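You operate a simulated robot arm through the tools that you are given. There is no shell and no other tool. Be economical: measure what you need, move in short steps, check, and stop when the job is done.

You are at the controls of a simulated robot arm. One attempt, no reset.

TASK
Pack the muffin that the today card names into the lunch box and clip the lid shut.

It is judged by the outcome, as a careful person would: the job done as asked, and still so three seconds after it is handed in. It fails if anything else is knocked over, pushed out of place, dropped, spilled or broken. A push-on lid holds only when it is set on centred and level and pressed home; a screw cap is set on level and turned clockwise until tight.

THE ROBOT
A 7-joint arm with a two-finger parallel gripper, fixed in place. Base frame: the origin is at the foot of the arm, x ahead of it, y to its left, z up; the work surface is at about z = 92. Readings come in cm, rad, newtons and seconds.
With the tool pointing down near the work surface it reaches from about 24 to 68 cm from the base axis. Its first joint turns from -1.152 to 1.152 rad. Payload 2.4 kg.
The tool frame sits at the grasp point between the pads (the TCP): z along the fingers, y along the line on which they close. The tips reach 3 cm beyond it. The gripper opens to 9.4 cm. The fingers are 2.8 cm wide and 1 cm thick; the gripper's body (5 by 9.6 cm) begins 5.5 cm behind the TCP.
Orientation is that of the tool frame in the base frame, as a unit quaternion [w, x, y, z]. With the fingers straight down and closing along the base's y, the tool's x points along the base's -x, its y along +y and its z along -z.

THE INTERFACE
- The arm moves only by the tool jog_arm. Its argument "moves" is a list of rows, each a list of 7 numbers: the closure, from 0 (fully open) to 1 (shut), then the shift along the base's x, y, z in cm, then the turn, a rotation vector about the base's x, y, z in rad. In form: [[jaw, tx, ty, tz, rx, ry, rz], ...]. A call has 1 to 10 rows; each row shifts and turns the commanded pose from where the row before left it. A row lasts 0.2 s, in which the tool goes at most 5 cm and 0.15 rad; a call with a longer step from one row to the next is refused whole, and so is a gripper value outside its range. A pose out of reach is approached as far as the arm can. The call stops where the force on the tool passes 40 N (or 10 N more than at its start, if that is more) or the arm is blocked; 0.2 s more then pass. Each finger travels about 15.3 cm/s and halts on what it meets, pressing with about 41 N; the grip force reading is that of the motor and also rises with nothing between the fingers. The clock runs only during rows and for 0.2 s after the last one: add rows that do not move to give the fingers time. The reply holds the time, the measured pose of the TCP, the force on the tool along the base axes, the opening and the grip force, in the units named above and with some noise, with the torque about the TCP (base axes, N m) and any sound that the robot's microphone picked up, and new pictures: "pictures" is both (left out), scene, wrist or none.
- Cameras (640 x 400 px; columns grow to the right, rows downward): "scene" is fixed at [4.91, 48.07, 145.25]; the picture's right is [-0.64, -0.77, 0.00], its down [-0.38, 0.32, -0.87] and it looks along [0.67, -0.56, -0.49] (base axes); focal length 333 px, centre (320, 200). "wrist" rides on the gripper at [7.6, 1.4, -10.2] in the tool frame; the picture's right is [-0.18, 0.98, 0.00], its down [-0.75, -0.14, -0.64] and it looks along [-0.63, -0.12, 0.77] (tool axes); focal length 243 px, centre (320, 200). There is no depth. A picture from a camera that has moved, and an enlarged one, comes with that camera's place and axes in the base frame and with its lens.
- enlarge(camera, box): a new picture of the part [left, top, right, bottom] of that camera's present view, enlarged. The clock stands still meanwhile.
- close_job(): hands the job in; it is judged then, once.

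Work in short steps. Places have to be worked out from the pictures, the camera data and where the tool is seen: move nearer, look again, correct. Check each grasp and each placing, and mend what went wrong. You have 120 turns and 200 pictures in all, those below and enlarged ones among them. Open the gripper and draw the arm clear of the work before you hand the job in, unless the task says otherwise; then end with one line.

The tools are called after "Emit:" as a command line: name --pt "numbers of a row" for each row, then --argument value for the rest, lists and objects as JSON in quotes. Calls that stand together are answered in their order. jog_arm: Moves the arm, as the interface text tells. Its arguments: {"type":"object","properties":{"moves":{"type":"array","items":{"type":"array","items":{"type":"number"}}},"pictures":{"type":"string","enum":["both","scene","wrist","none"]}},"required":["moves"]} The other tools are called the same way: enlarge (camera, box) takes an enlarged picture of a part of a camera's view; close_job () hands the job in.

At the start:

```text
time: 0.0
eef_pos: [37.62, -8.35, 120.98]
orientation: [0.0, 0.0, 1.0, 0.0]
contact_force: [-0.3, 0.2, 0.5]
moment: [0.01, 0.0, 0.0]
finger_gap: 9.39
grip_force: 0.1
```

scene: 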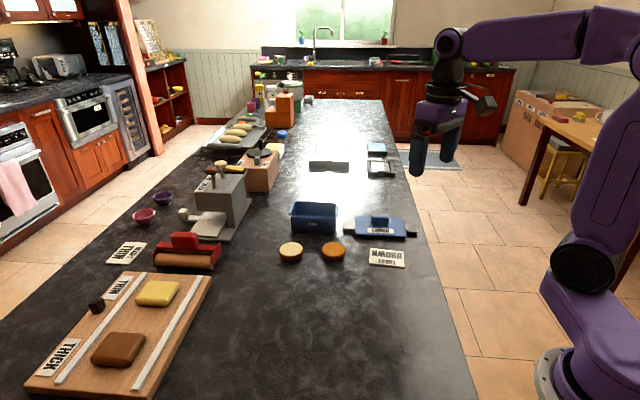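
wrist: 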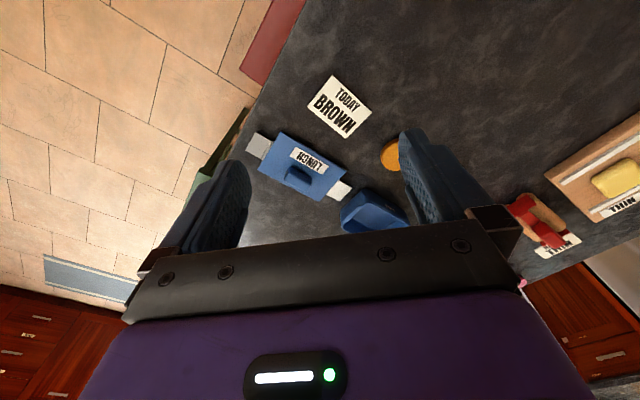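

The today card reads BROWN; I see two muffins, a blue box and a lid with tabs. I'll enlarge that area to measure it.

Emit:
enlarge --camera "scene" --box '[260, 180, 440, 292]'

Emit:
enlarge --camera "wrist" --box '[220, 60, 440, 250]'

```text
3.56 times, centred on (350, 236) of scene
camera zoom: at [4.91, 48.07, 145.25], right [-0.64, -0.77, 0.0], down [-0.38, 0.32, -0.87], along [0.67, -0.56, -0.49], focal length 1183 px, centre (213, 72)
```

zoom: 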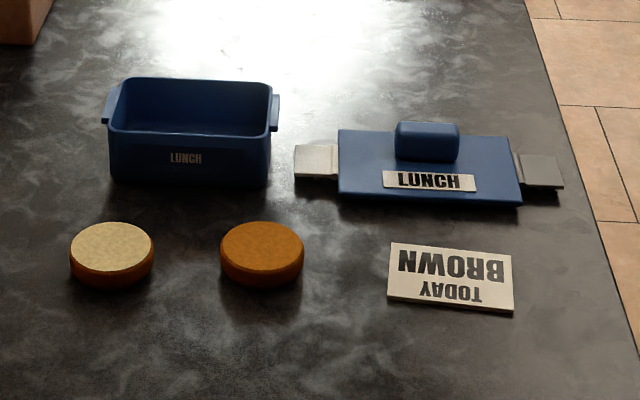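

```text
2.11 times, centred on (330, 155) of wrist
camera zoom: at [29.81, -6.96, 131.16], right [0.18, 0.98, 0.0], down [0.75, -0.14, 0.64], along [0.63, -0.12, -0.77], focal length 511 px, centre (299, 295)
```

zoom: 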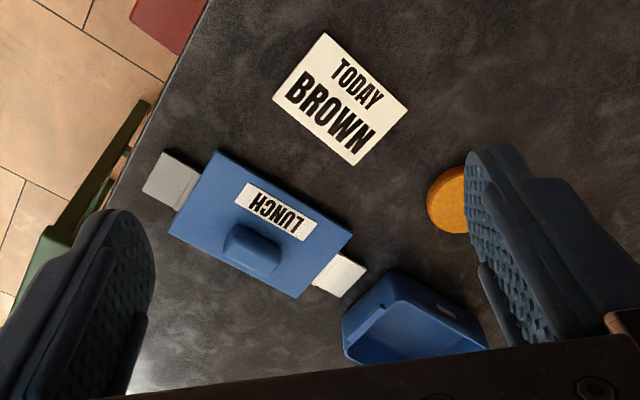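

The brown muffin I judge at about (53.3, 3.3), the box at about (68, -3) with its long axis at 49° from x, and the lid at (53.5, -15). I turn the jaw to close along the box's long axis and move above the muffin to look closer.

Emit:
jog_arm --pt "0 3.1 2.3 -1.0 0 0 -0.143" --pt "0 3.1 2.3 -1.0 0 0 -0.143" --pt "0 3.1 2.3 -1.0 0 0 -0.143" --pt "0 3.1 2.3 -1.0 0 0 -0.143" --pt "0 3.1 2.3 -1.0 0 0 -0.143" --pt "0 0 0 0 0 0 0"

```text
time: 1.4
eef_pos: [52.93, 3.08, 116.03]
orientation: [0.0, 0.35, 0.937, 0.0]
contact_force: [0.3, 0.1, -0.2]
moment: [-0.03, -0.01, -0.01]
finger_gap: 9.42
grip_force: 0.1
camera wrist: at [48.02, 9.24, 126.27], right [0.78, 0.62, 0.0], down [0.48, -0.6, 0.64], along [0.4, -0.5, -0.77], focal length 243 px, centre (320, 200)
```

scene: 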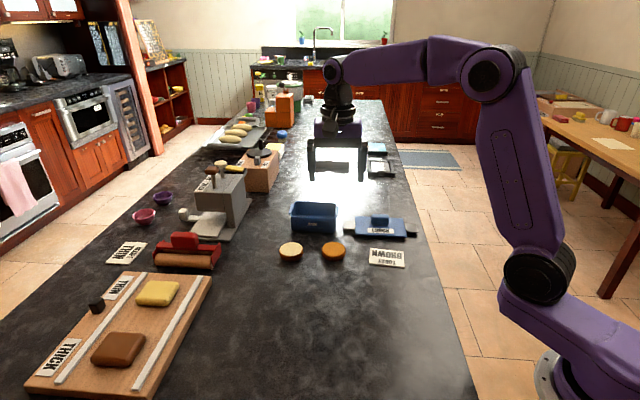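
wrist: 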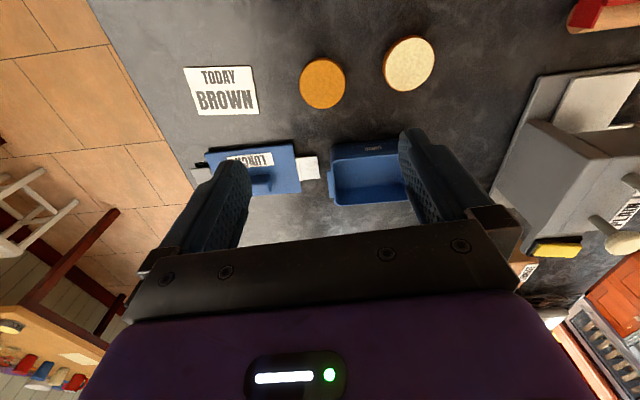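

Wrist view puts the muffin at (53.2, 3.1), directly under the tool. I descend to just above it and take a look at the box in enlarged view meanwhile.

Emit:
enlarge --camera "wrist" --box '[180, 30, 440, 220]'

Emit:
jog_arm --pt "0 0.05 0 -4 0 0 0" --pt "0 0.1 0 -4 0 0 0" --pt "0 0.1 0 -4 0 0 0" --pt "0 0 0 -4 0 0 0" --pt "0 0 0 -2 0 0 0" --pt "0 0 0 0 0 0 0"

```text
2.11 times, centred on (310, 125) of wrist
camera zoom: at [48.02, 9.24, 126.27], right [0.78, 0.62, 0.0], down [0.48, -0.6, 0.64], along [0.4, -0.5, -0.77], focal length 511 px, centre (341, 358)
```

zoom: 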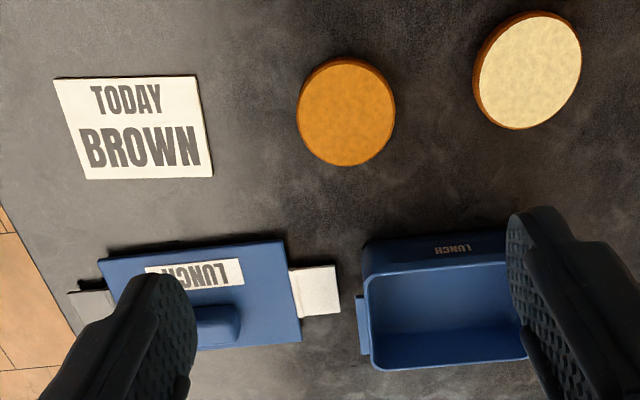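

```text
time: 2.8
eef_pos: [53.32, 3.07, 97.89]
orientation: [0.0, 0.349, 0.937, 0.0]
contact_force: [-0.2, 0.0, 0.2]
moment: [0.01, 0.0, -0.03]
finger_gap: 9.42
grip_force: 0.0
camera wrist: at [48.27, 9.19, 108.2], right [0.78, 0.62, 0.0], down [0.48, -0.6, 0.64], along [0.4, -0.5, -0.77], focal length 243 px, centre (320, 200)
```

scene: 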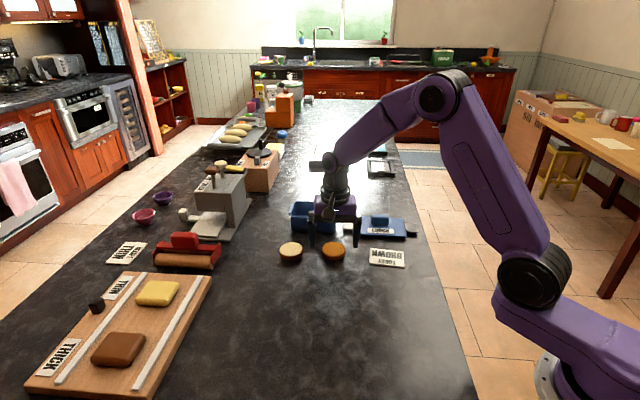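
wrist: 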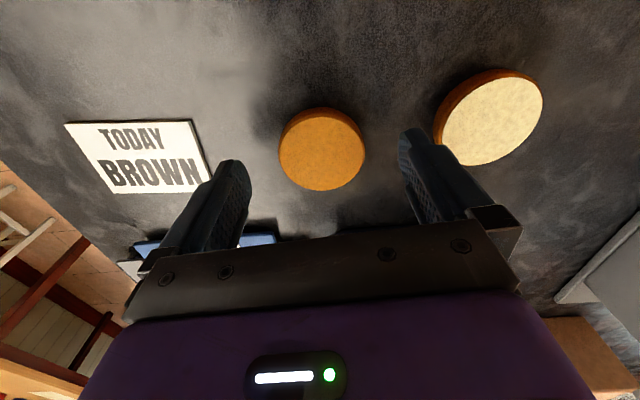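

The muffin is about 0.4 cm off the jaw's centre plane sideways; I correct that, narrow the jaw to clear the cream muffin, and lower to tip height just above the table.

Emit:
jog_arm --pt "0.18 -0.2 0.3 0 0 0 0" --pt "0.18 0 0 -1.2 0 0 0" --pt "0.18 0 0 -1.2 0 0 0" --pt "0.18 0 0 0 0 0 0"

```text
time: 3.8
eef_pos: [53.13, 3.32, 95.58]
orientation: [0.0, 0.35, 0.937, 0.0]
contact_force: [0.1, 0.7, 0.6]
moment: [-0.04, -0.01, 0.01]
finger_gap: 7.72
grip_force: 0.1
camera wrist: at [48.16, 9.52, 105.75], right [0.78, 0.62, 0.0], down [0.48, -0.6, 0.64], along [0.4, -0.5, -0.77], focal length 243 px, centre (320, 200)
```

scene: 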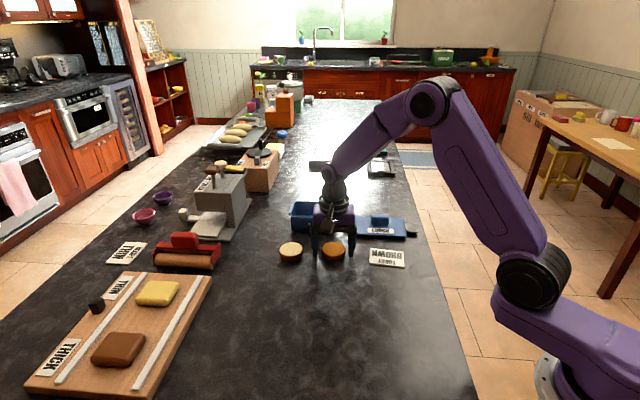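
wrist: 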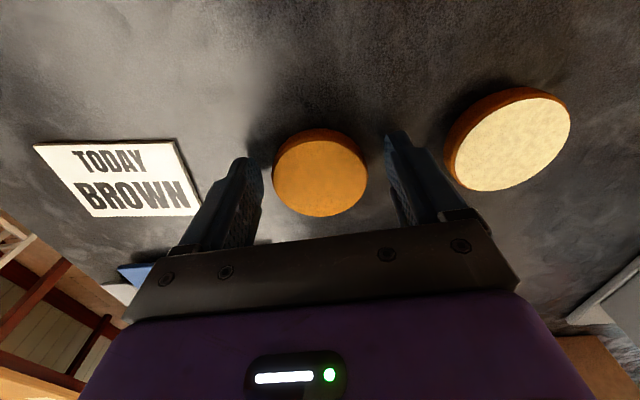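

The muffin is centred between the fingers, so I close on it.

Emit:
jog_arm --pt "0.18 -0.1 0.1 -0.1 0 0 0" --pt "0.45 0 0 0 0 0 0" --pt "0.6 0 0 0 0 0 0" --pt "0.6 0 0 0 0 0 0" --pt "0.6 0 0 1.5 0 0 0" --pt "0.6 0 0 2.5 0 0 0"

```text
time: 5.2
eef_pos: [53.05, 3.55, 99.49]
orientation: [0.0, 0.349, 0.937, 0.0]
contact_force: [0.3, 0.2, 0.1]
moment: [-0.02, 0.02, -0.03]
finger_gap: 5.79
grip_force: 41.0
camera wrist: at [48.04, 9.61, 109.69], right [0.78, 0.62, 0.0], down [0.48, -0.6, 0.64], along [0.4, -0.5, -0.77], focal length 243 px, centre (320, 200)
```

scene: 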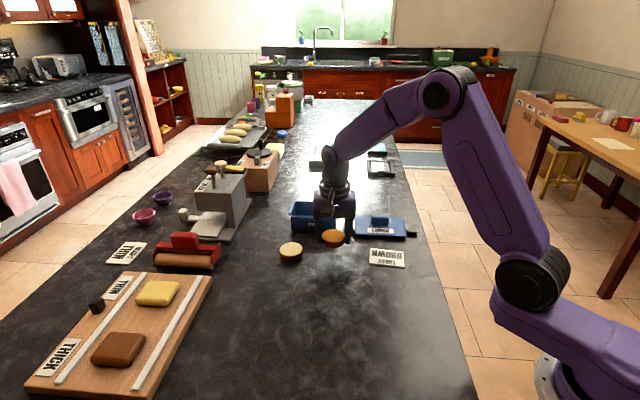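
wrist: 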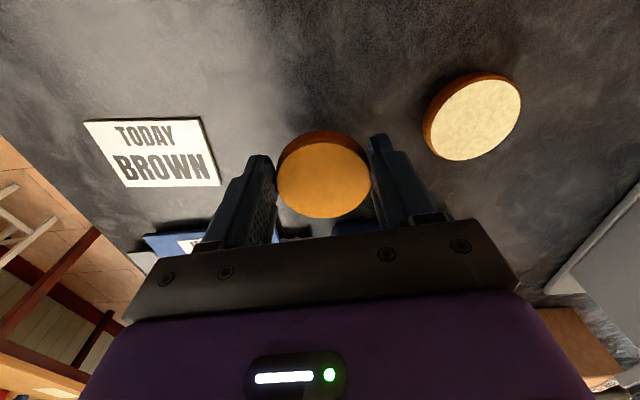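

Grip holds the muffin (gap 5.8). I raise it to clear the rim and move above the box centre (67.1, -1.8).

Emit:
jog_arm --pt "0.6 0 0 4 0 0 0" --pt "0.6 0 0 2.5 0 0 0" --pt "0.6 3.5 -1.3 0 0 0 0" --pt "0.6 3.5 -1.3 0 0 0 0" --pt "0.6 3.5 -1.4 0 0 0 0" --pt "0.6 3.5 -1.3 0 0 0 0" --pt "0.6 0 0 0 0 0 0"

```text
time: 6.8
eef_pos: [66.92, -1.76, 105.94]
orientation: [-0.002, 0.349, 0.937, 0.0]
contact_force: [-0.9, 1.3, -0.1]
moment: [-0.04, -0.01, 0.03]
finger_gap: 5.79
grip_force: 40.8
camera wrist: at [62.09, 4.34, 116.13], right [0.78, 0.62, 0.0], down [0.48, -0.6, 0.64], along [0.4, -0.5, -0.77], focal length 243 px, centre (320, 200)
```

scene: 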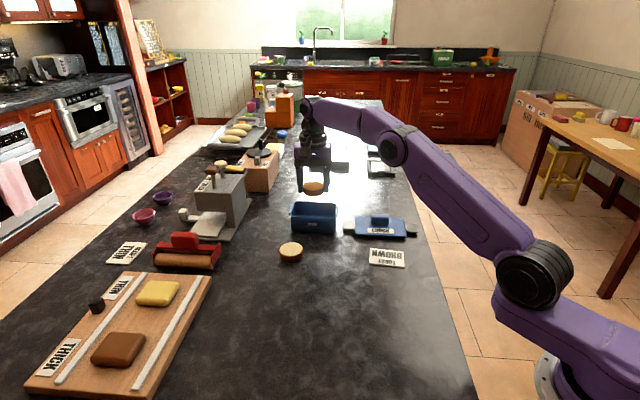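
wrist: 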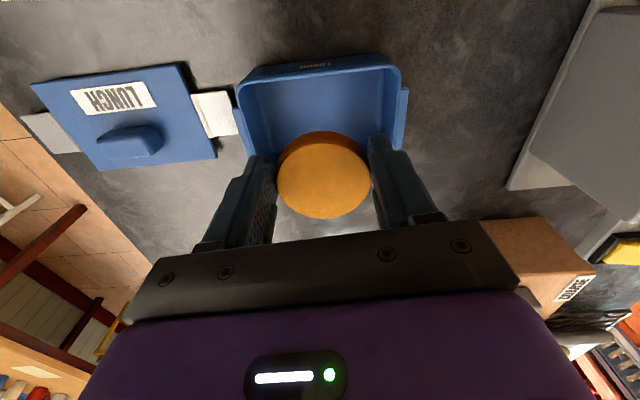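

The box is measured at about (67.2, -1.9), yaw ≈45°. I align the yaw by -0.07 rad, shift slightly, and lower partway into the box.

Emit:
jog_arm --pt "0.6 0.3 -0.15 0 0 0 -0.07" --pt "0.6 0 0 -2 0 0 0" --pt "0.6 0 0 -2 0 0 0" --pt "0.6 0 0 -1.5 0 0 0" --pt "0.6 0 0 0 0 0 0"

```text
time: 8.0
eef_pos: [67.42, -1.8, 100.31]
orientation: [0.001, 0.381, 0.924, 0.0]
contact_force: [-0.6, -0.5, -1.1]
moment: [0.02, 0.02, -0.02]
finger_gap: 5.8
grip_force: 41.1
camera wrist: at [62.82, 4.61, 110.58], right [0.82, 0.57, 0.0], down [0.43, -0.63, 0.64], along [0.36, -0.53, -0.77], focal length 243 px, centre (320, 200)
```

scene: 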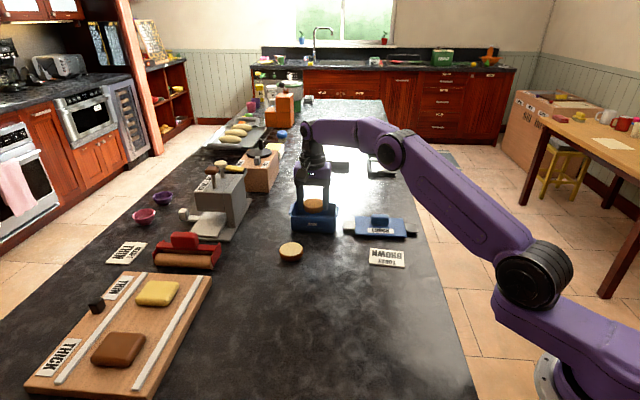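
wrist: 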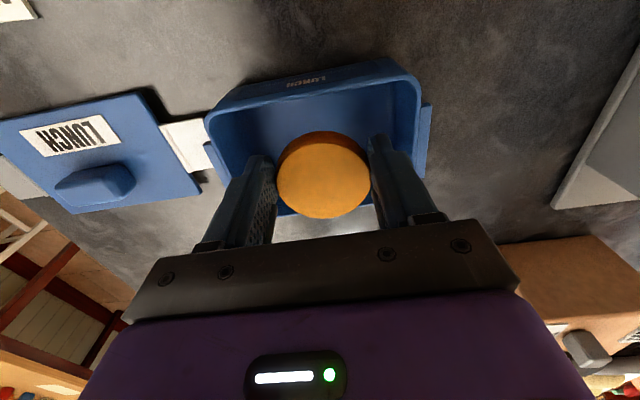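

The box is now aligned with the jaw and centred within ~0.2 cm. I lower to just above the floor of the box.

Emit:
jog_arm --pt "0.6 -0.05 -0.15 -1.5 0 0 0" --pt "0.6 0 0 -1.5 0 0 0" --pt "0.6 0 0 -0.7 0 0 0" --pt "0.6 0 0 -0.3 0 0 0" --pt "0.6 0 0 0 0 0 0" --pictures "wrist"

```text
time: 9.2
eef_pos: [67.47, -2.01, 96.46]
orientation: [0.0, 0.382, 0.924, 0.0]
contact_force: [-0.7, -0.2, -1.6]
moment: [-0.04, -0.01, 0.0]
finger_gap: 5.79
grip_force: 40.9
camera wrist: at [62.78, 4.38, 106.69], right [0.82, 0.57, 0.0], down [0.43, -0.63, 0.64], along [0.36, -0.53, -0.77], focal length 243 px, centre (320, 200)
```

wrist: 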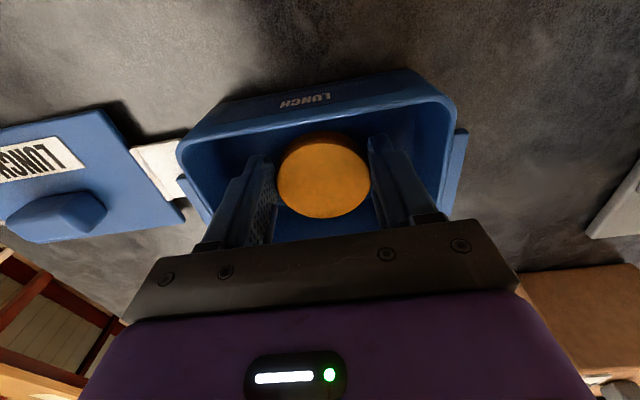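

Still free of contact with the muffin about 0.5 cm up; I lower a little more and ease the jaw open slightly to release.

Emit:
jog_arm --pt "0.6 0 0 -0.2 0 0 0" --pt "0.6 0 0 -0.2 0 0 0" --pt "0.6 0 0 0 0 0 0" --pt "0.26 0 0 0 0 0 0" --pt "0.26 0 0 0 0 0 0" --pictures "wrist"

```text
time: 10.4
eef_pos: [67.21, -2.02, 96.15]
orientation: [0.0, 0.382, 0.924, 0.0]
contact_force: [0.3, -0.4, 0.1]
moment: [-0.01, -0.02, 0.02]
finger_gap: 6.96
grip_force: 0.2
camera wrist: at [62.73, 4.38, 106.3], right [0.82, 0.57, 0.0], down [0.43, -0.63, 0.64], along [0.36, -0.53, -0.77], focal length 243 px, centre (320, 200)
```

wrist: 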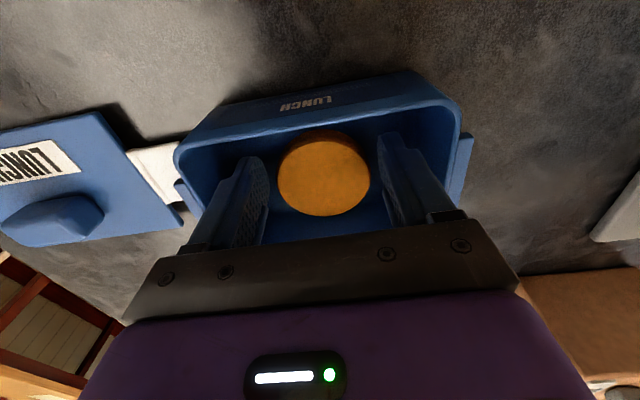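

The muffin is released in the box. I lift straight out and then move towards the lid, turning the jaw to close across its handle.

Emit:
jog_arm --pt "0.26 0 0 3 0 0 0" --pt "0.26 0 0 4 0 0 0" --pt "0.26 0 0 5 0 0 0" --pt "0.26 -2 -2 0 0 0 0.145" --pt "0.26 -2 -2 0 0 0 0.145" --pt "0.26 -2 -2 0 0 0 0.145" --pt "0.26 -2 -2 0 0 0 0.145" --pt "0.26 -2 -2 0 0 0 0.145" --pt "0.26 -2 -2 0 0 0 0.145" --pictures "none"

Emit:
jog_arm --pt "0.26 -0.5 -0.3 0 0 0 0.14" --pt "0.26 -0.5 -0.3 0 0 0 0.14" --pt "0.26 -0.4 -0.3 0 0 0 0.14" --pt "0.26 0 0 0 0 0 0.14" --pt "0.26 0 0 0 0 0 0.14" --pt "0.26 0 0 0 0 0 0"

```text
time: 12.4
eef_pos: [55.19, -14.17, 107.9]
orientation: [0.001, -0.044, 0.999, 0.0]
contact_force: [0.8, 0.4, -1.5]
moment: [0.0, -0.02, 0.01]
finger_gap: 6.98
grip_force: 0.2
```

```text
time: 13.8
eef_pos: [53.81, -15.04, 107.91]
orientation: [0.0, -0.384, 0.923, -0.001]
contact_force: [0.1, 0.3, 0.3]
moment: [0.02, 0.04, 0.01]
finger_gap: 6.95
grip_force: 0.0
camera wrist: at [47.33, -19.41, 118.2], right [-0.57, 0.82, 0.0], down [0.63, 0.43, 0.64], along [0.53, 0.36, -0.77], focal length 243 px, centre (320, 200)
```

scene: 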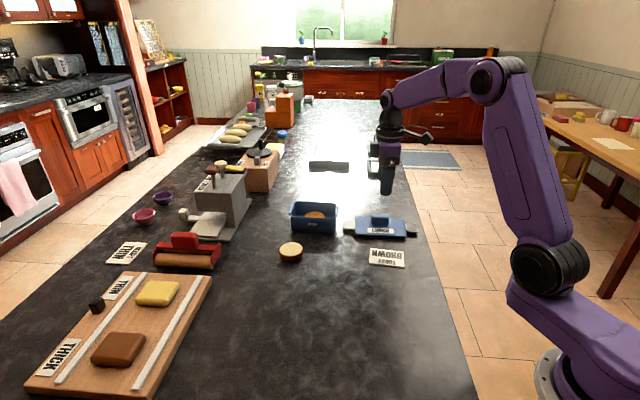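
wrist: 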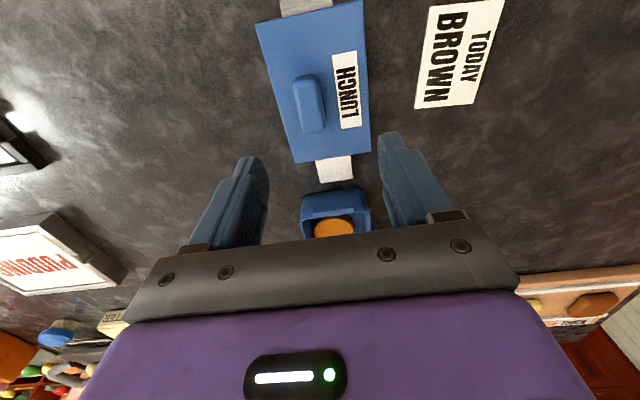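

The lid's handle sits slightly off the lid's centre towards the back. I enlarge the view to measure the lid, handle and clips better.

Emit:
enlarge --camera "wrist" --box '[220, 0, 420, 250]'

Emit:
enlarge --camera "scene" --box '[280, 190, 430, 260]'

```text
1.60 times, centred on (320, 125) of wrist
camera zoom: at [47.33, -19.41, 118.2], right [-0.57, 0.82, 0.0], down [0.63, 0.43, 0.64], along [0.53, 0.36, -0.77], focal length 388 px, centre (320, 320)
```

zoom: 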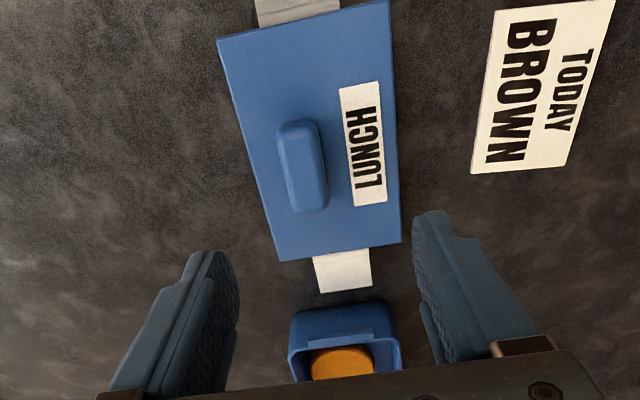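

```text
4.27 times, centred on (355, 225) of scene
camera zoom: at [4.91, 48.07, 145.25], right [-0.64, -0.77, 0.0], down [-0.38, 0.32, -0.87], along [0.67, -0.56, -0.49], focal length 1419 px, centre (171, 93)
```

zoom: 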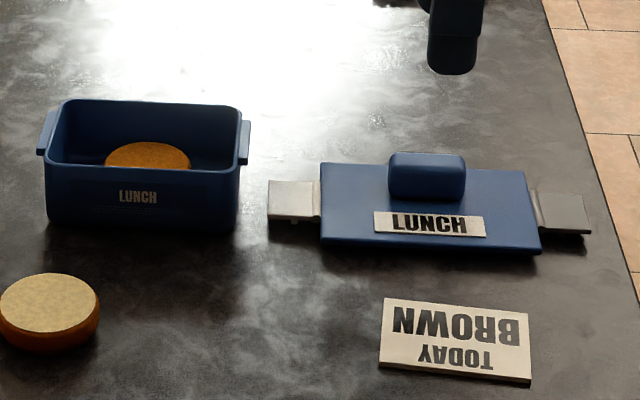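

I move over the handle (≈54.1, -15.9), open at 7 cm, and lower partway to check alignment.

Emit:
jog_arm --pt "0.26 0.3 -0.8 -2 0 0 0" --pt "0.26 0 0 -3 0 0 0" --pt "0.26 0 0 -2.5 0 0 0" --pt "0.26 0 0 0 0 0 0"

```text
time: 14.8
eef_pos: [54.24, -15.63, 100.6]
orientation: [0.0, -0.383, 0.924, 0.0]
contact_force: [-1.3, -0.4, -0.2]
moment: [-0.04, -0.02, 0.02]
finger_gap: 6.94
grip_force: 0.1
camera wrist: at [47.72, -20.04, 110.77], right [-0.57, 0.82, 0.0], down [0.63, 0.43, 0.64], along [0.53, 0.36, -0.77], focal length 243 px, centre (320, 200)
```

scene: 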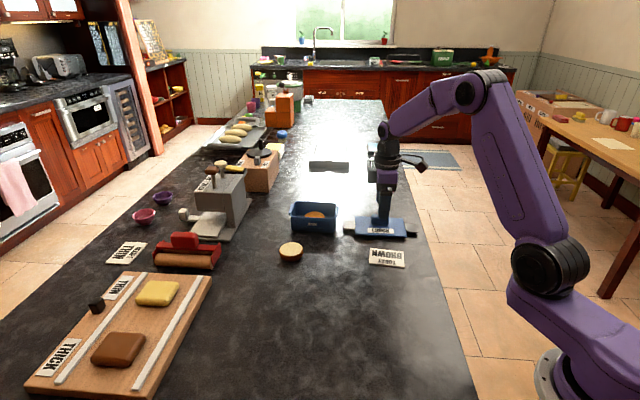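
wrist: 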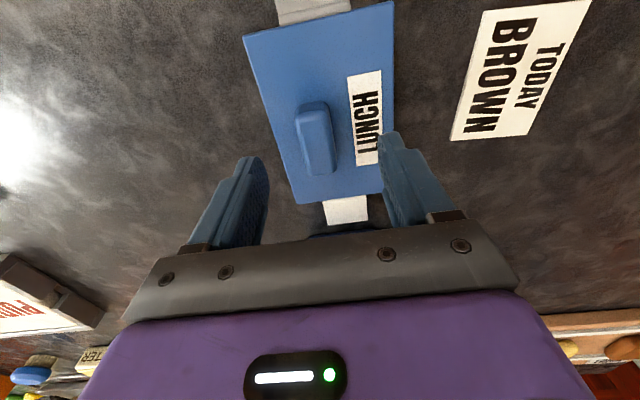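

The handle is about 1 cm back along its length at (53.65, -16.4). I shift there and lower to straddle it.

Emit:
jog_arm --pt "0.26 -0.5 -0.7 0 0 0 0" --pt "0.26 0 0 -1.5 0 0 0" --pt "0.26 0 0 -1.2 0 0 0" --pt "0.26 0 0 0 0 0 0"

```text
time: 15.8
eef_pos: [53.64, -16.44, 97.83]
orientation: [-0.001, -0.382, 0.924, -0.001]
contact_force: [-0.5, 0.4, 0.1]
moment: [-0.03, 0.0, 0.03]
finger_gap: 6.95
grip_force: 0.0
camera wrist: at [47.12, -20.84, 108.14], right [-0.57, 0.82, 0.0], down [0.63, 0.43, 0.64], along [0.53, 0.36, -0.77], focal length 243 px, centre (320, 200)
```

scene: 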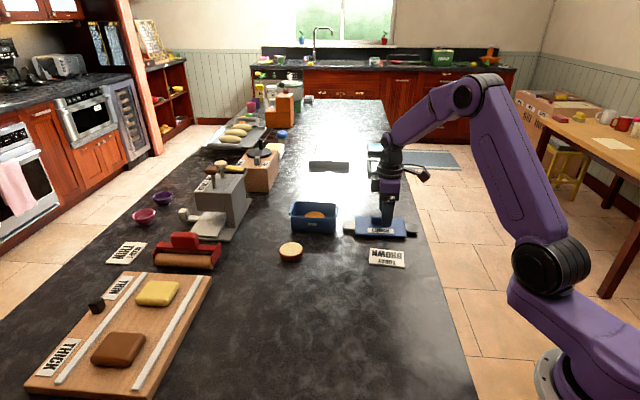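
wrist: 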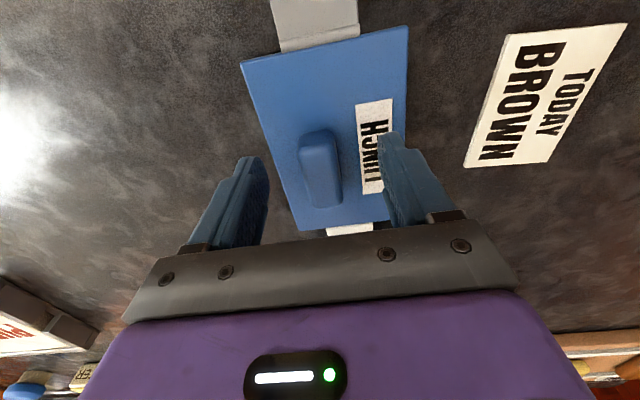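

The handle is centred. I lower a bit more and close the jaw on it.

Emit:
jog_arm --pt "0.26 -0.1 -0.1 -0.3 0 0 0" --pt "0.26 0 0 -0.3 0 0 0" --pt "0.5 0 0 0 0 0 0" --pt "0.7 0 0 0 0 0 0" --pt "0.85 0 0 0 0 0 0" --pt "0.85 0 0 0 0 0 0"

```text
time: 17.2
eef_pos: [53.56, -16.66, 97.34]
orientation: [0.0, -0.382, 0.924, 0.001]
contact_force: [0.1, 0.0, 0.3]
moment: [0.0, -0.02, 0.0]
finger_gap: 2.31
grip_force: 40.5
camera wrist: at [47.01, -20.96, 107.51], right [-0.57, 0.82, 0.0], down [0.63, 0.43, 0.64], along [0.53, 0.36, -0.77], focal length 243 px, centre (320, 200)
```

scene: 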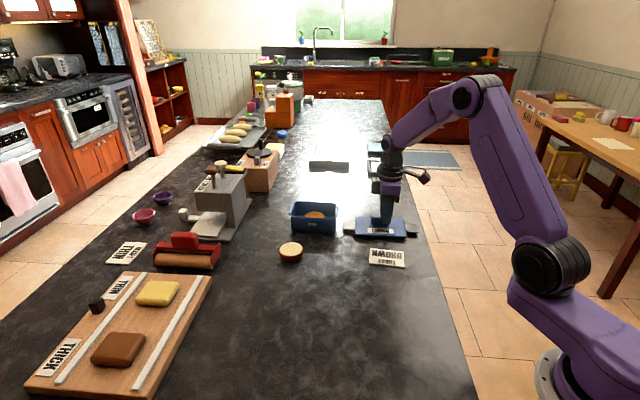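
wrist: 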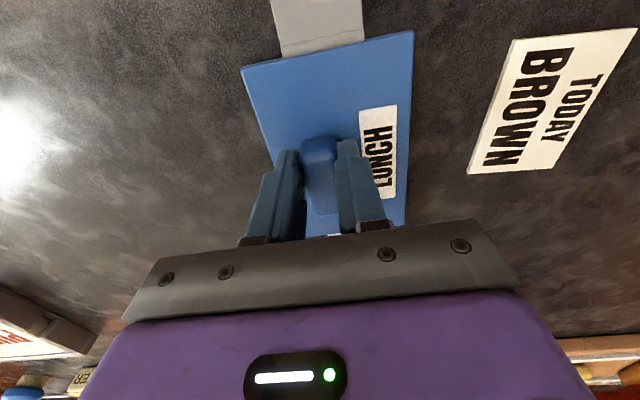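

Gripped at 2.3 cm. I lift a few cm and check that the lid hangs level.

Emit:
jog_arm --pt "0.85 0 0 1.5 0 0 0" --pt "0.85 0 0 3 0 0 0" --pt "0.85 0 0 4 0 0 0" --pt "0.85 0 0 0 0 0 0"

Emit:
enlarge --camera "scene" --box '[280, 150, 430, 260]'

```text
time: 18.2
eef_pos: [53.6, -16.4, 105.85]
orientation: [0.0, -0.383, 0.924, 0.0]
contact_force: [-0.1, 0.1, -1.8]
moment: [-0.01, -0.01, 0.02]
finger_gap: 2.28
grip_force: 40.8
camera wrist: at [47.07, -20.83, 115.97], right [-0.57, 0.82, 0.0], down [0.63, 0.43, 0.64], along [0.53, 0.36, -0.77], focal length 243 px, centre (320, 200)
```

scene: 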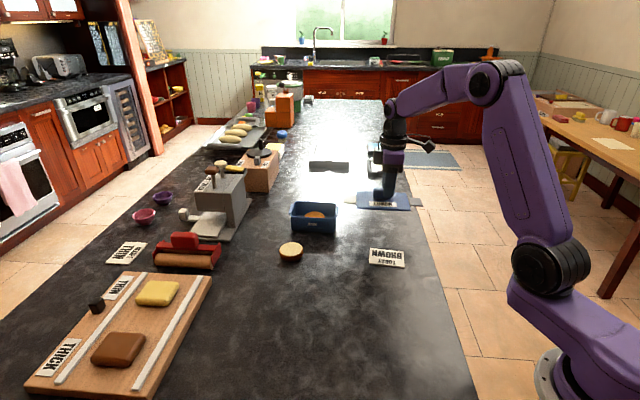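
wrist: 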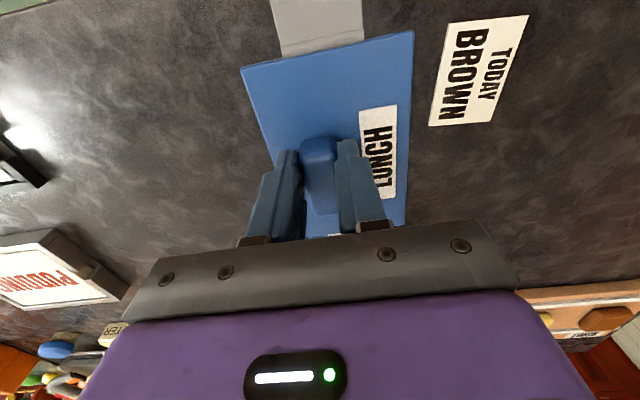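

```text
3.64 times, centred on (355, 205) of scene
camera zoom: at [4.91, 48.07, 145.25], right [-0.64, -0.77, 0.0], down [-0.38, 0.32, -0.87], along [0.67, -0.56, -0.49], focal length 1210 px, centre (193, 182)
```

zoom: 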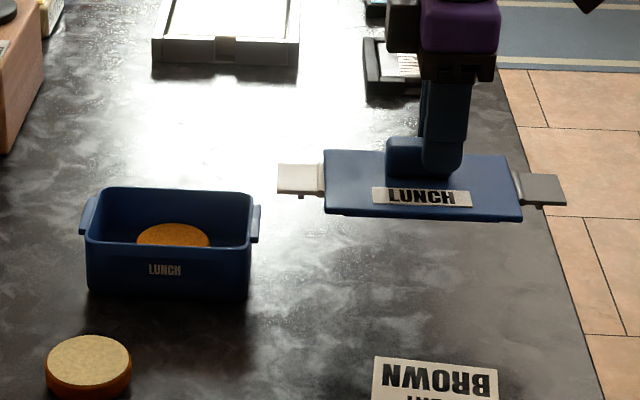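

Lid hangs level; its centre is about (0, +1.6) from the TCP. I carry it to hover above the box with TCP at (67.25, -3.6).

Emit:
jog_arm --pt "0.85 1.5 1.4 0.5 0 0 0" --pt "0.85 2.5 2.3 0 0 0 0" --pt "0.85 2.5 2.3 0 0 0 0" --pt "0.85 2.5 2.3 0 0 0 0" --pt "0.85 2.5 2.3 0 0 0 0" --pt "0.85 2.15 2.2 0 0 0 0" --pt "0.85 0 0 0 0 0 0"

Emit:
enlarge --camera "scene" --box '[250, 150, 390, 250]'

```text
time: 19.8
eef_pos: [67.24, -3.72, 106.2]
orientation: [0.0, -0.383, 0.924, 0.001]
contact_force: [0.4, 0.6, -0.9]
moment: [-0.04, 0.01, 0.02]
finger_gap: 2.3
grip_force: 40.8
camera wrist: at [60.65, -8.07, 116.43], right [-0.56, 0.83, 0.0], down [0.63, 0.43, 0.64], along [0.53, 0.36, -0.77], focal length 243 px, centre (320, 200)
```

scene: 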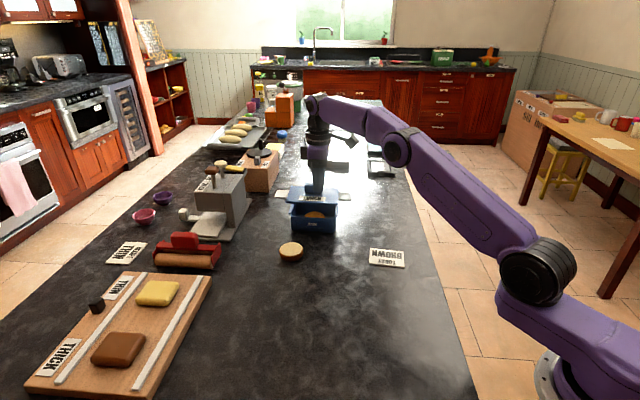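
wrist: 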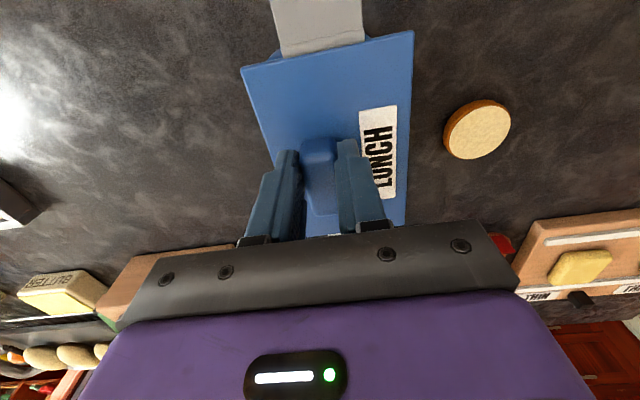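

```text
4.00 times, centred on (320, 200) of scene
camera zoom: at [4.91, 48.08, 145.25], right [-0.64, -0.77, 0.0], down [-0.38, 0.32, -0.87], along [0.67, -0.56, -0.49], focal length 1330 px, centre (320, 200)
```

zoom: 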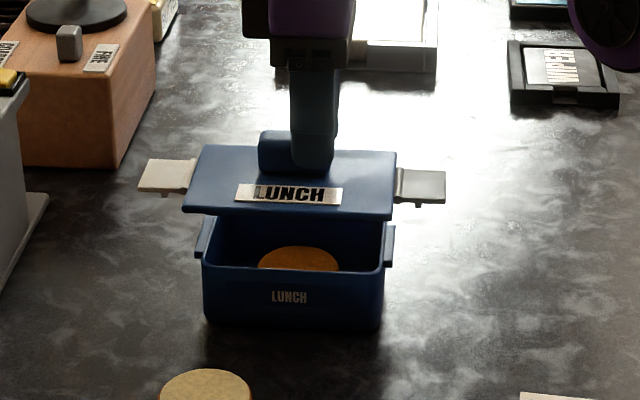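

From the scene view the lid is centred lengthwise; crosswise is ambiguous from height. I lower it closer to the rim where the comparison becomes sharper.

Emit:
jog_arm --pt "0.85 0 0 -1.5 0 0 0" --pt "0.85 0 0 -1.5 0 0 0" --pt "0.85 0 0 0 0 0 0" --pictures "wrist"

Emit:
enlarge --camera "scene" --box '[270, 170, 370, 240]'

Emit:
enlarge --camera "wrist" --box '[210, 0, 450, 150]'

```text
time: 20.6
eef_pos: [67.31, -3.79, 103.29]
orientation: [-0.001, -0.383, 0.924, 0.0]
contact_force: [0.8, 0.4, -0.6]
moment: [-0.01, -0.01, -0.01]
finger_gap: 2.29
grip_force: 40.5
camera wrist: at [60.75, -8.11, 113.42], right [-0.57, 0.82, 0.0], down [0.63, 0.43, 0.64], along [0.53, 0.36, -0.77], focal length 243 px, centre (320, 200)
```

wrist: 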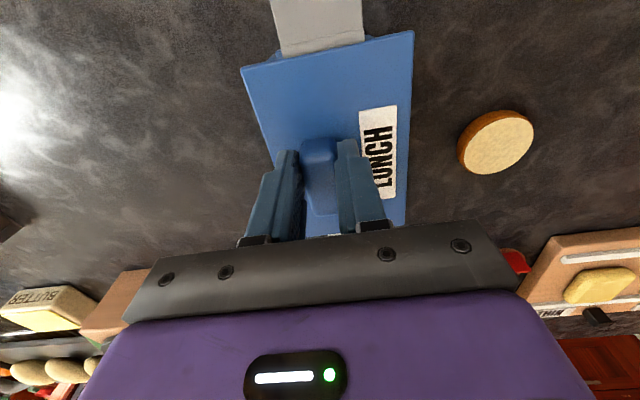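

```text
5.71 times, centred on (320, 205) of scene
camera zoom: at [4.91, 48.07, 145.25], right [-0.64, -0.77, 0.0], down [-0.38, 0.32, -0.87], along [0.67, -0.56, -0.49], focal length 1901 px, centre (320, 171)
```

zoom: 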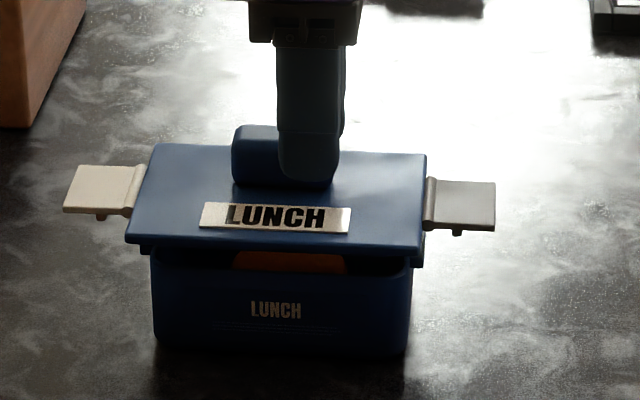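

```text
2.67 times, centred on (330, 75) of wrist
camera zoom: at [60.75, -8.11, 113.42], right [-0.57, 0.82, 0.0], down [0.63, 0.43, 0.64], along [0.53, 0.36, -0.77], focal length 647 px, centre (293, 533)
```

zoom: 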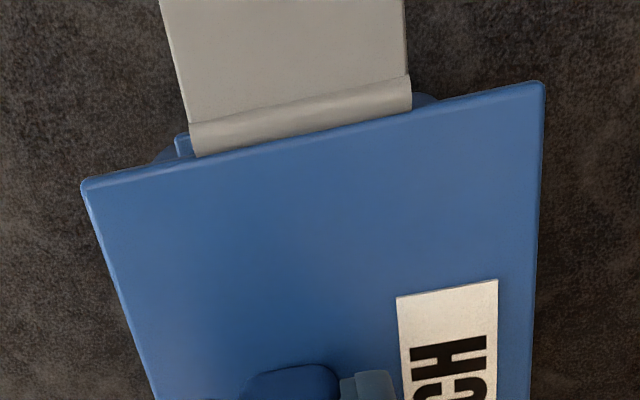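

Comparing both cameras, the lid is within ~0.25 cm of centred; I correct by (+0.07, -0.2) and lower gently until contact.

Emit:
jog_arm --pt "0.85 0.07 -0.2 0 0 0 0" --pt "0.85 0 0 -0.6 0 0 0" --pt "0.85 0 0 -0.4 0 0 0" --pt "0.85 0 0 0 0 0 0" --pictures "none"

Emit:
enlarge --camera "scene" --box '[270, 170, 370, 240]'

```text
time: 21.6
eef_pos: [67.22, -3.99, 102.24]
orientation: [0.0, -0.382, 0.924, 0.001]
contact_force: [0.5, 0.2, -1.1]
moment: [0.0, 0.02, 0.01]
finger_gap: 2.29
grip_force: 40.3
```

```text
5.71 times, centred on (320, 205) of scene
camera zoom: at [4.91, 48.07, 145.25], right [-0.64, -0.77, 0.0], down [-0.38, 0.32, -0.87], along [0.67, -0.56, -0.49], focal length 1901 px, centre (320, 171)
```

zoom: 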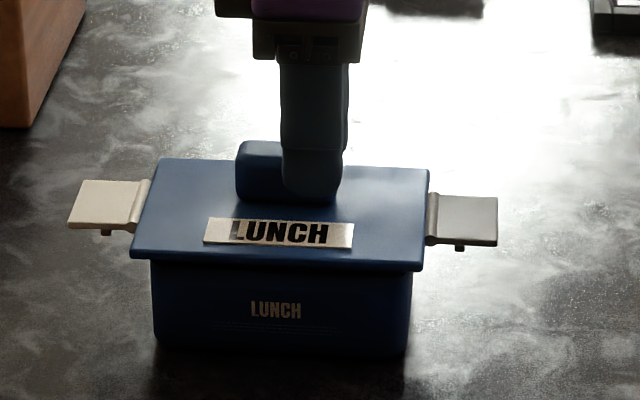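

Overhang at the left is a bit larger than at the right (≈0.2 cm off). I shift slightly right and lower further until contact.

Emit:
jog_arm --pt "0.85 -0.1 -0.12 0 0 0 0" --pt "0.85 0 0 -0.4 0 0 0" --pt "0.85 0 0 -0.3 0 0 0" --pt "0.85 0 0 0 0 0 0" --pictures "none"

Emit:
enlarge --camera "scene" --box '[270, 170, 370, 240]'

Emit:
enlarge --camera "wrist" --box '[210, 0, 450, 150]'

```text
time: 22.6
eef_pos: [67.2, -4.09, 101.73]
orientation: [0.001, -0.382, 0.924, 0.0]
contact_force: [-1.4, -0.7, 10.8]
moment: [-0.25, 0.42, 0.0]
finger_gap: 2.28
grip_force: 41.4
```

```text
5.71 times, centred on (320, 205) of scene
camera zoom: at [4.88, 48.08, 145.25], right [-0.64, -0.77, 0.0], down [-0.38, 0.32, -0.87], along [0.67, -0.56, -0.49], focal length 1901 px, centre (320, 171)
```

zoom: 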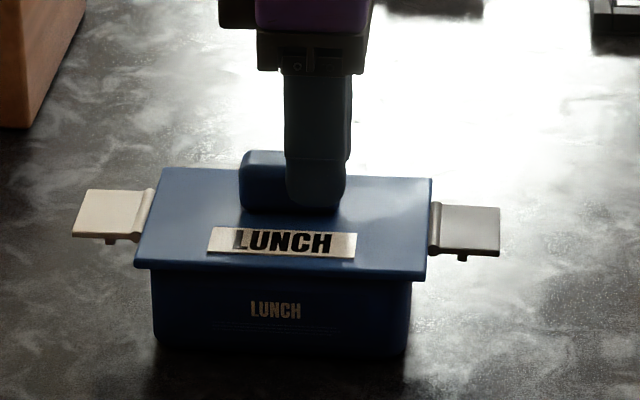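

```text
2.67 times, centred on (330, 75) of wrist
camera zoom: at [60.67, -8.5, 111.89], right [-0.57, 0.82, 0.0], down [0.63, 0.43, 0.64], along [0.53, 0.36, -0.77], focal length 647 px, centre (293, 533)
```

zoom: 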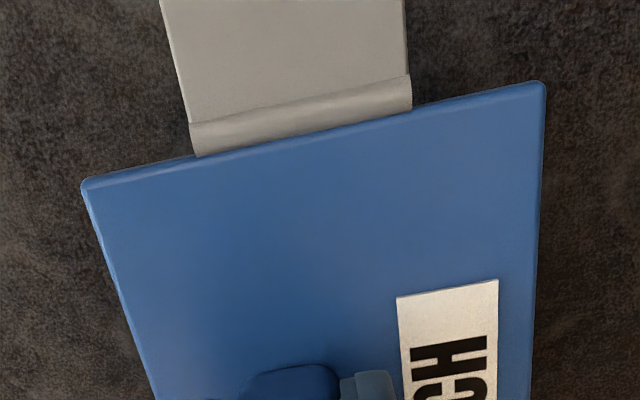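

First contact (≈11 N), with torque saying it touches at the near (right-hand) end. I look more closely at the gap before pressing.

Emit:
enlarge --camera "scene" --box '[278, 195, 362, 237]'

```text
7.62 times, centred on (320, 216) of scene
camera zoom: at [4.88, 48.08, 145.25], right [-0.64, -0.77, 0.0], down [-0.38, 0.32, -0.87], along [0.67, -0.56, -0.49], focal length 2534 px, centre (320, 78)
```

zoom: 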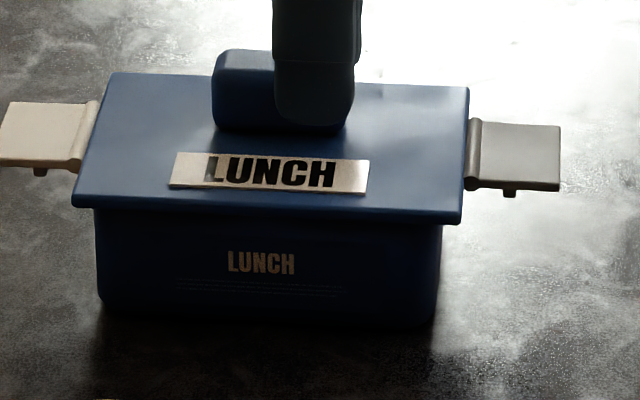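

It looks nearly seated. I press a little more in small increments and watch height and torque.

Emit:
jog_arm --pt "0.85 0 0 -0.2 0 0 0" --pt "0.85 0 0 0 0 0 0" --pictures "none"

Emit:
jog_arm --pt "0.85 0 0 -0.2 0 0 0" --pt "0.85 0 0 0 0 0 0" --pictures "none"

```text
time: 23.2
eef_pos: [67.21, -4.06, 101.74]
orientation: [0.005, -0.382, 0.924, -0.002]
contact_force: [2.7, 0.1, 29.4]
moment: [-0.25, 0.37, 0.02]
finger_gap: 2.31
grip_force: 41.1
```

```text
time: 23.8
eef_pos: [67.22, -4.19, 101.51]
orientation: [0.004, -0.383, 0.924, -0.001]
contact_force: [-2.5, -0.5, 32.9]
moment: [0.17, 0.06, 0.02]
finger_gap: 2.31
grip_force: 41.0
```

The load has spread to near the centre, suggesting it's sitting flat. I check the pictures.

Emit:
jog_arm --pt "0.85 0 0 0 0 0 0" --pictures "wrist"

Emit:
enlarge --camera "scene" --box '[278, 195, 362, 237]'

```text
time: 24.2
eef_pos: [67.2, -4.14, 101.45]
orientation: [0.005, -0.383, 0.924, -0.002]
contact_force: [-2.3, -0.8, 32.2]
moment: [0.15, 0.04, 0.0]
finger_gap: 2.31
grip_force: 40.9
camera wrist: at [60.6, -8.5, 111.71], right [-0.57, 0.82, 0.0], down [0.63, 0.43, 0.65], along [0.54, 0.36, -0.76], focal length 243 px, centre (320, 200)
```

wrist: 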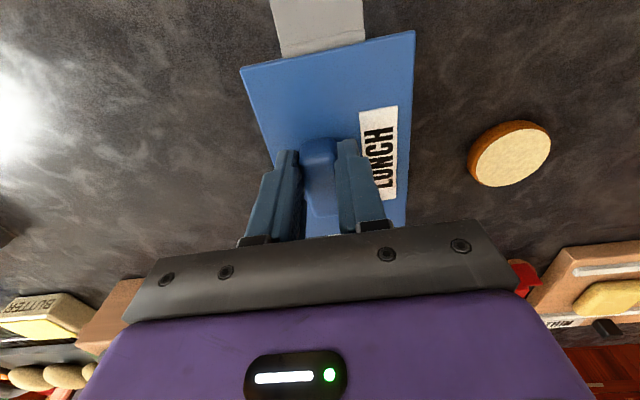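

```text
7.62 times, centred on (320, 216) of scene
camera zoom: at [4.83, 48.08, 145.25], right [-0.64, -0.77, 0.0], down [-0.37, 0.32, -0.87], along [0.67, -0.56, -0.49], focal length 2534 px, centre (320, 78)
```

zoom: 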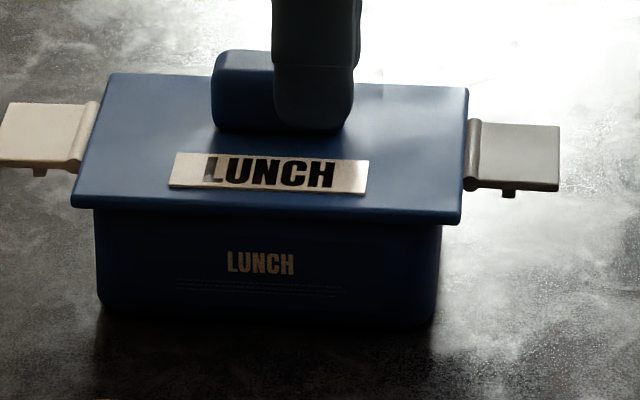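

No further travel; estimated plate underside matches the rim height, so the lid appears seated. I relax, release the handle and rise for a look.

Emit:
jog_arm --pt "0.85 0 0 0.3 0 0 0" --pt "0.6 0 0 0 0 0 0" --pt "0.45 0 0 0 0 0 0" --pt "0.45 0 0 2 0 0 0" --pt "0.45 -1 -1 3 0 0 0" --pt "0.45 -3 -3 3 0 0 0" --pt "0.45 -3 -3 2 0 0 0" --pt "0.45 -1 -1 0 0 0 0" --pt "0.45 0 0 0 0 0 0"

Emit:
enlarge --camera "scene" --box '[270, 185, 370, 240]'

```text
refused: row 6 steps farther than a row can; nothing moved
```

```text
6.40 times, centred on (320, 212) of scene
camera zoom: at [4.83, 48.08, 145.25], right [-0.64, -0.77, 0.0], down [-0.37, 0.32, -0.87], along [0.67, -0.56, -0.49], focal length 2129 px, centre (320, 120)
```

zoom: 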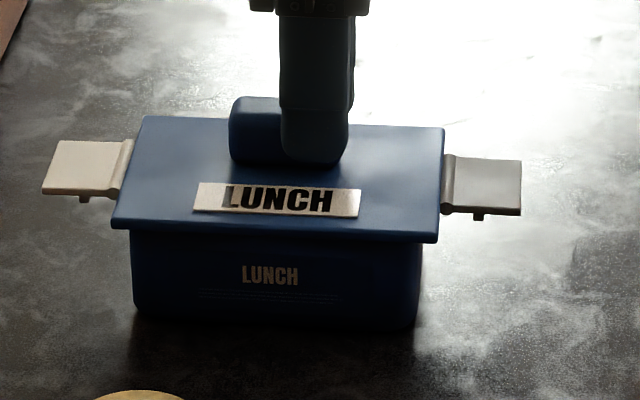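

One row was too long; I repeat with shorter steps.

Emit:
jog_arm --pt "0.85 0 0 0.3 0 0 0" --pt "0.6 0 0 0 0 0 0" --pt "0.45 0 0 0 0 0 0" --pt "0.45 0 0 2 0 0 0" --pt "0.45 -0.5 -0.5 3 0 0 0" --pt "0.45 -2.5 -2.5 3 0 0 0" --pt "0.45 -2.5 -2.5 2 0 0 0" --pt "0.45 -2.5 -2.5 0 0 0 0" --pt "0.45 0 0 0 0 0 0"

Emit:
enlarge --camera "scene" --box '[270, 185, 370, 240]'

Emit:
enlarge --camera "wrist" --box '[200, 0, 440, 200]'

```text
time: 26.2
eef_pos: [59.02, -12.06, 111.42]
orientation: [-0.001, -0.384, 0.924, 0.0]
contact_force: [-0.2, 0.1, -0.5]
moment: [-0.02, 0.01, 0.01]
finger_gap: 5.17
grip_force: 0.1
camera wrist: at [52.49, -16.47, 121.61], right [-0.57, 0.82, 0.0], down [0.63, 0.43, 0.64], along [0.53, 0.36, -0.77], focal length 243 px, centre (320, 200)
```

scene: 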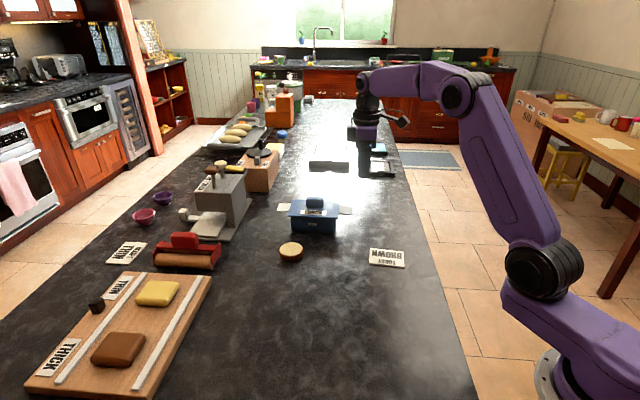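
wrist: 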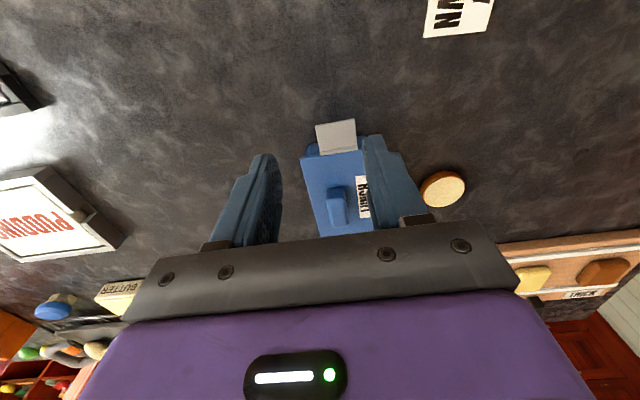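

```text
6.40 times, centred on (320, 212) of scene
camera zoom: at [4.91, 48.07, 145.25], right [-0.64, -0.77, 0.0], down [-0.38, 0.32, -0.87], along [0.67, -0.56, -0.49], focal length 2129 px, centre (320, 120)
```

zoom: 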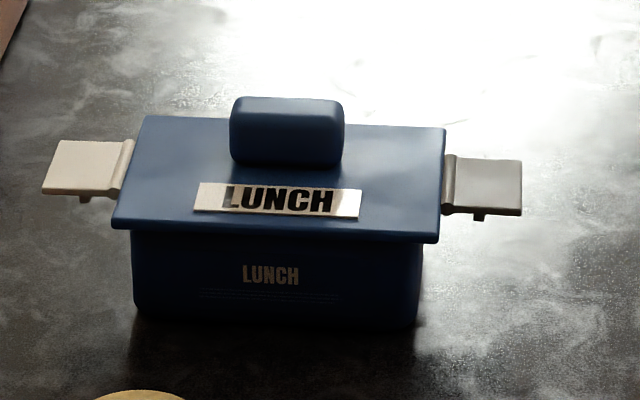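

```text
2.00 times, centred on (320, 100) of wrist
camera zoom: at [52.49, -16.47, 121.61], right [-0.57, 0.82, 0.0], down [0.63, 0.43, 0.64], along [0.53, 0.36, -0.77], focal length 485 px, centre (320, 400)
```

zoom: 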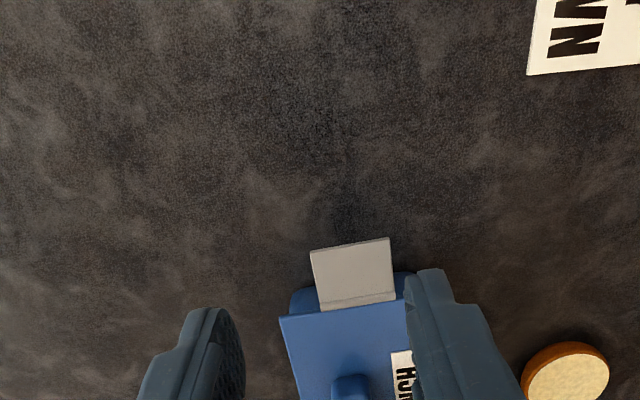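

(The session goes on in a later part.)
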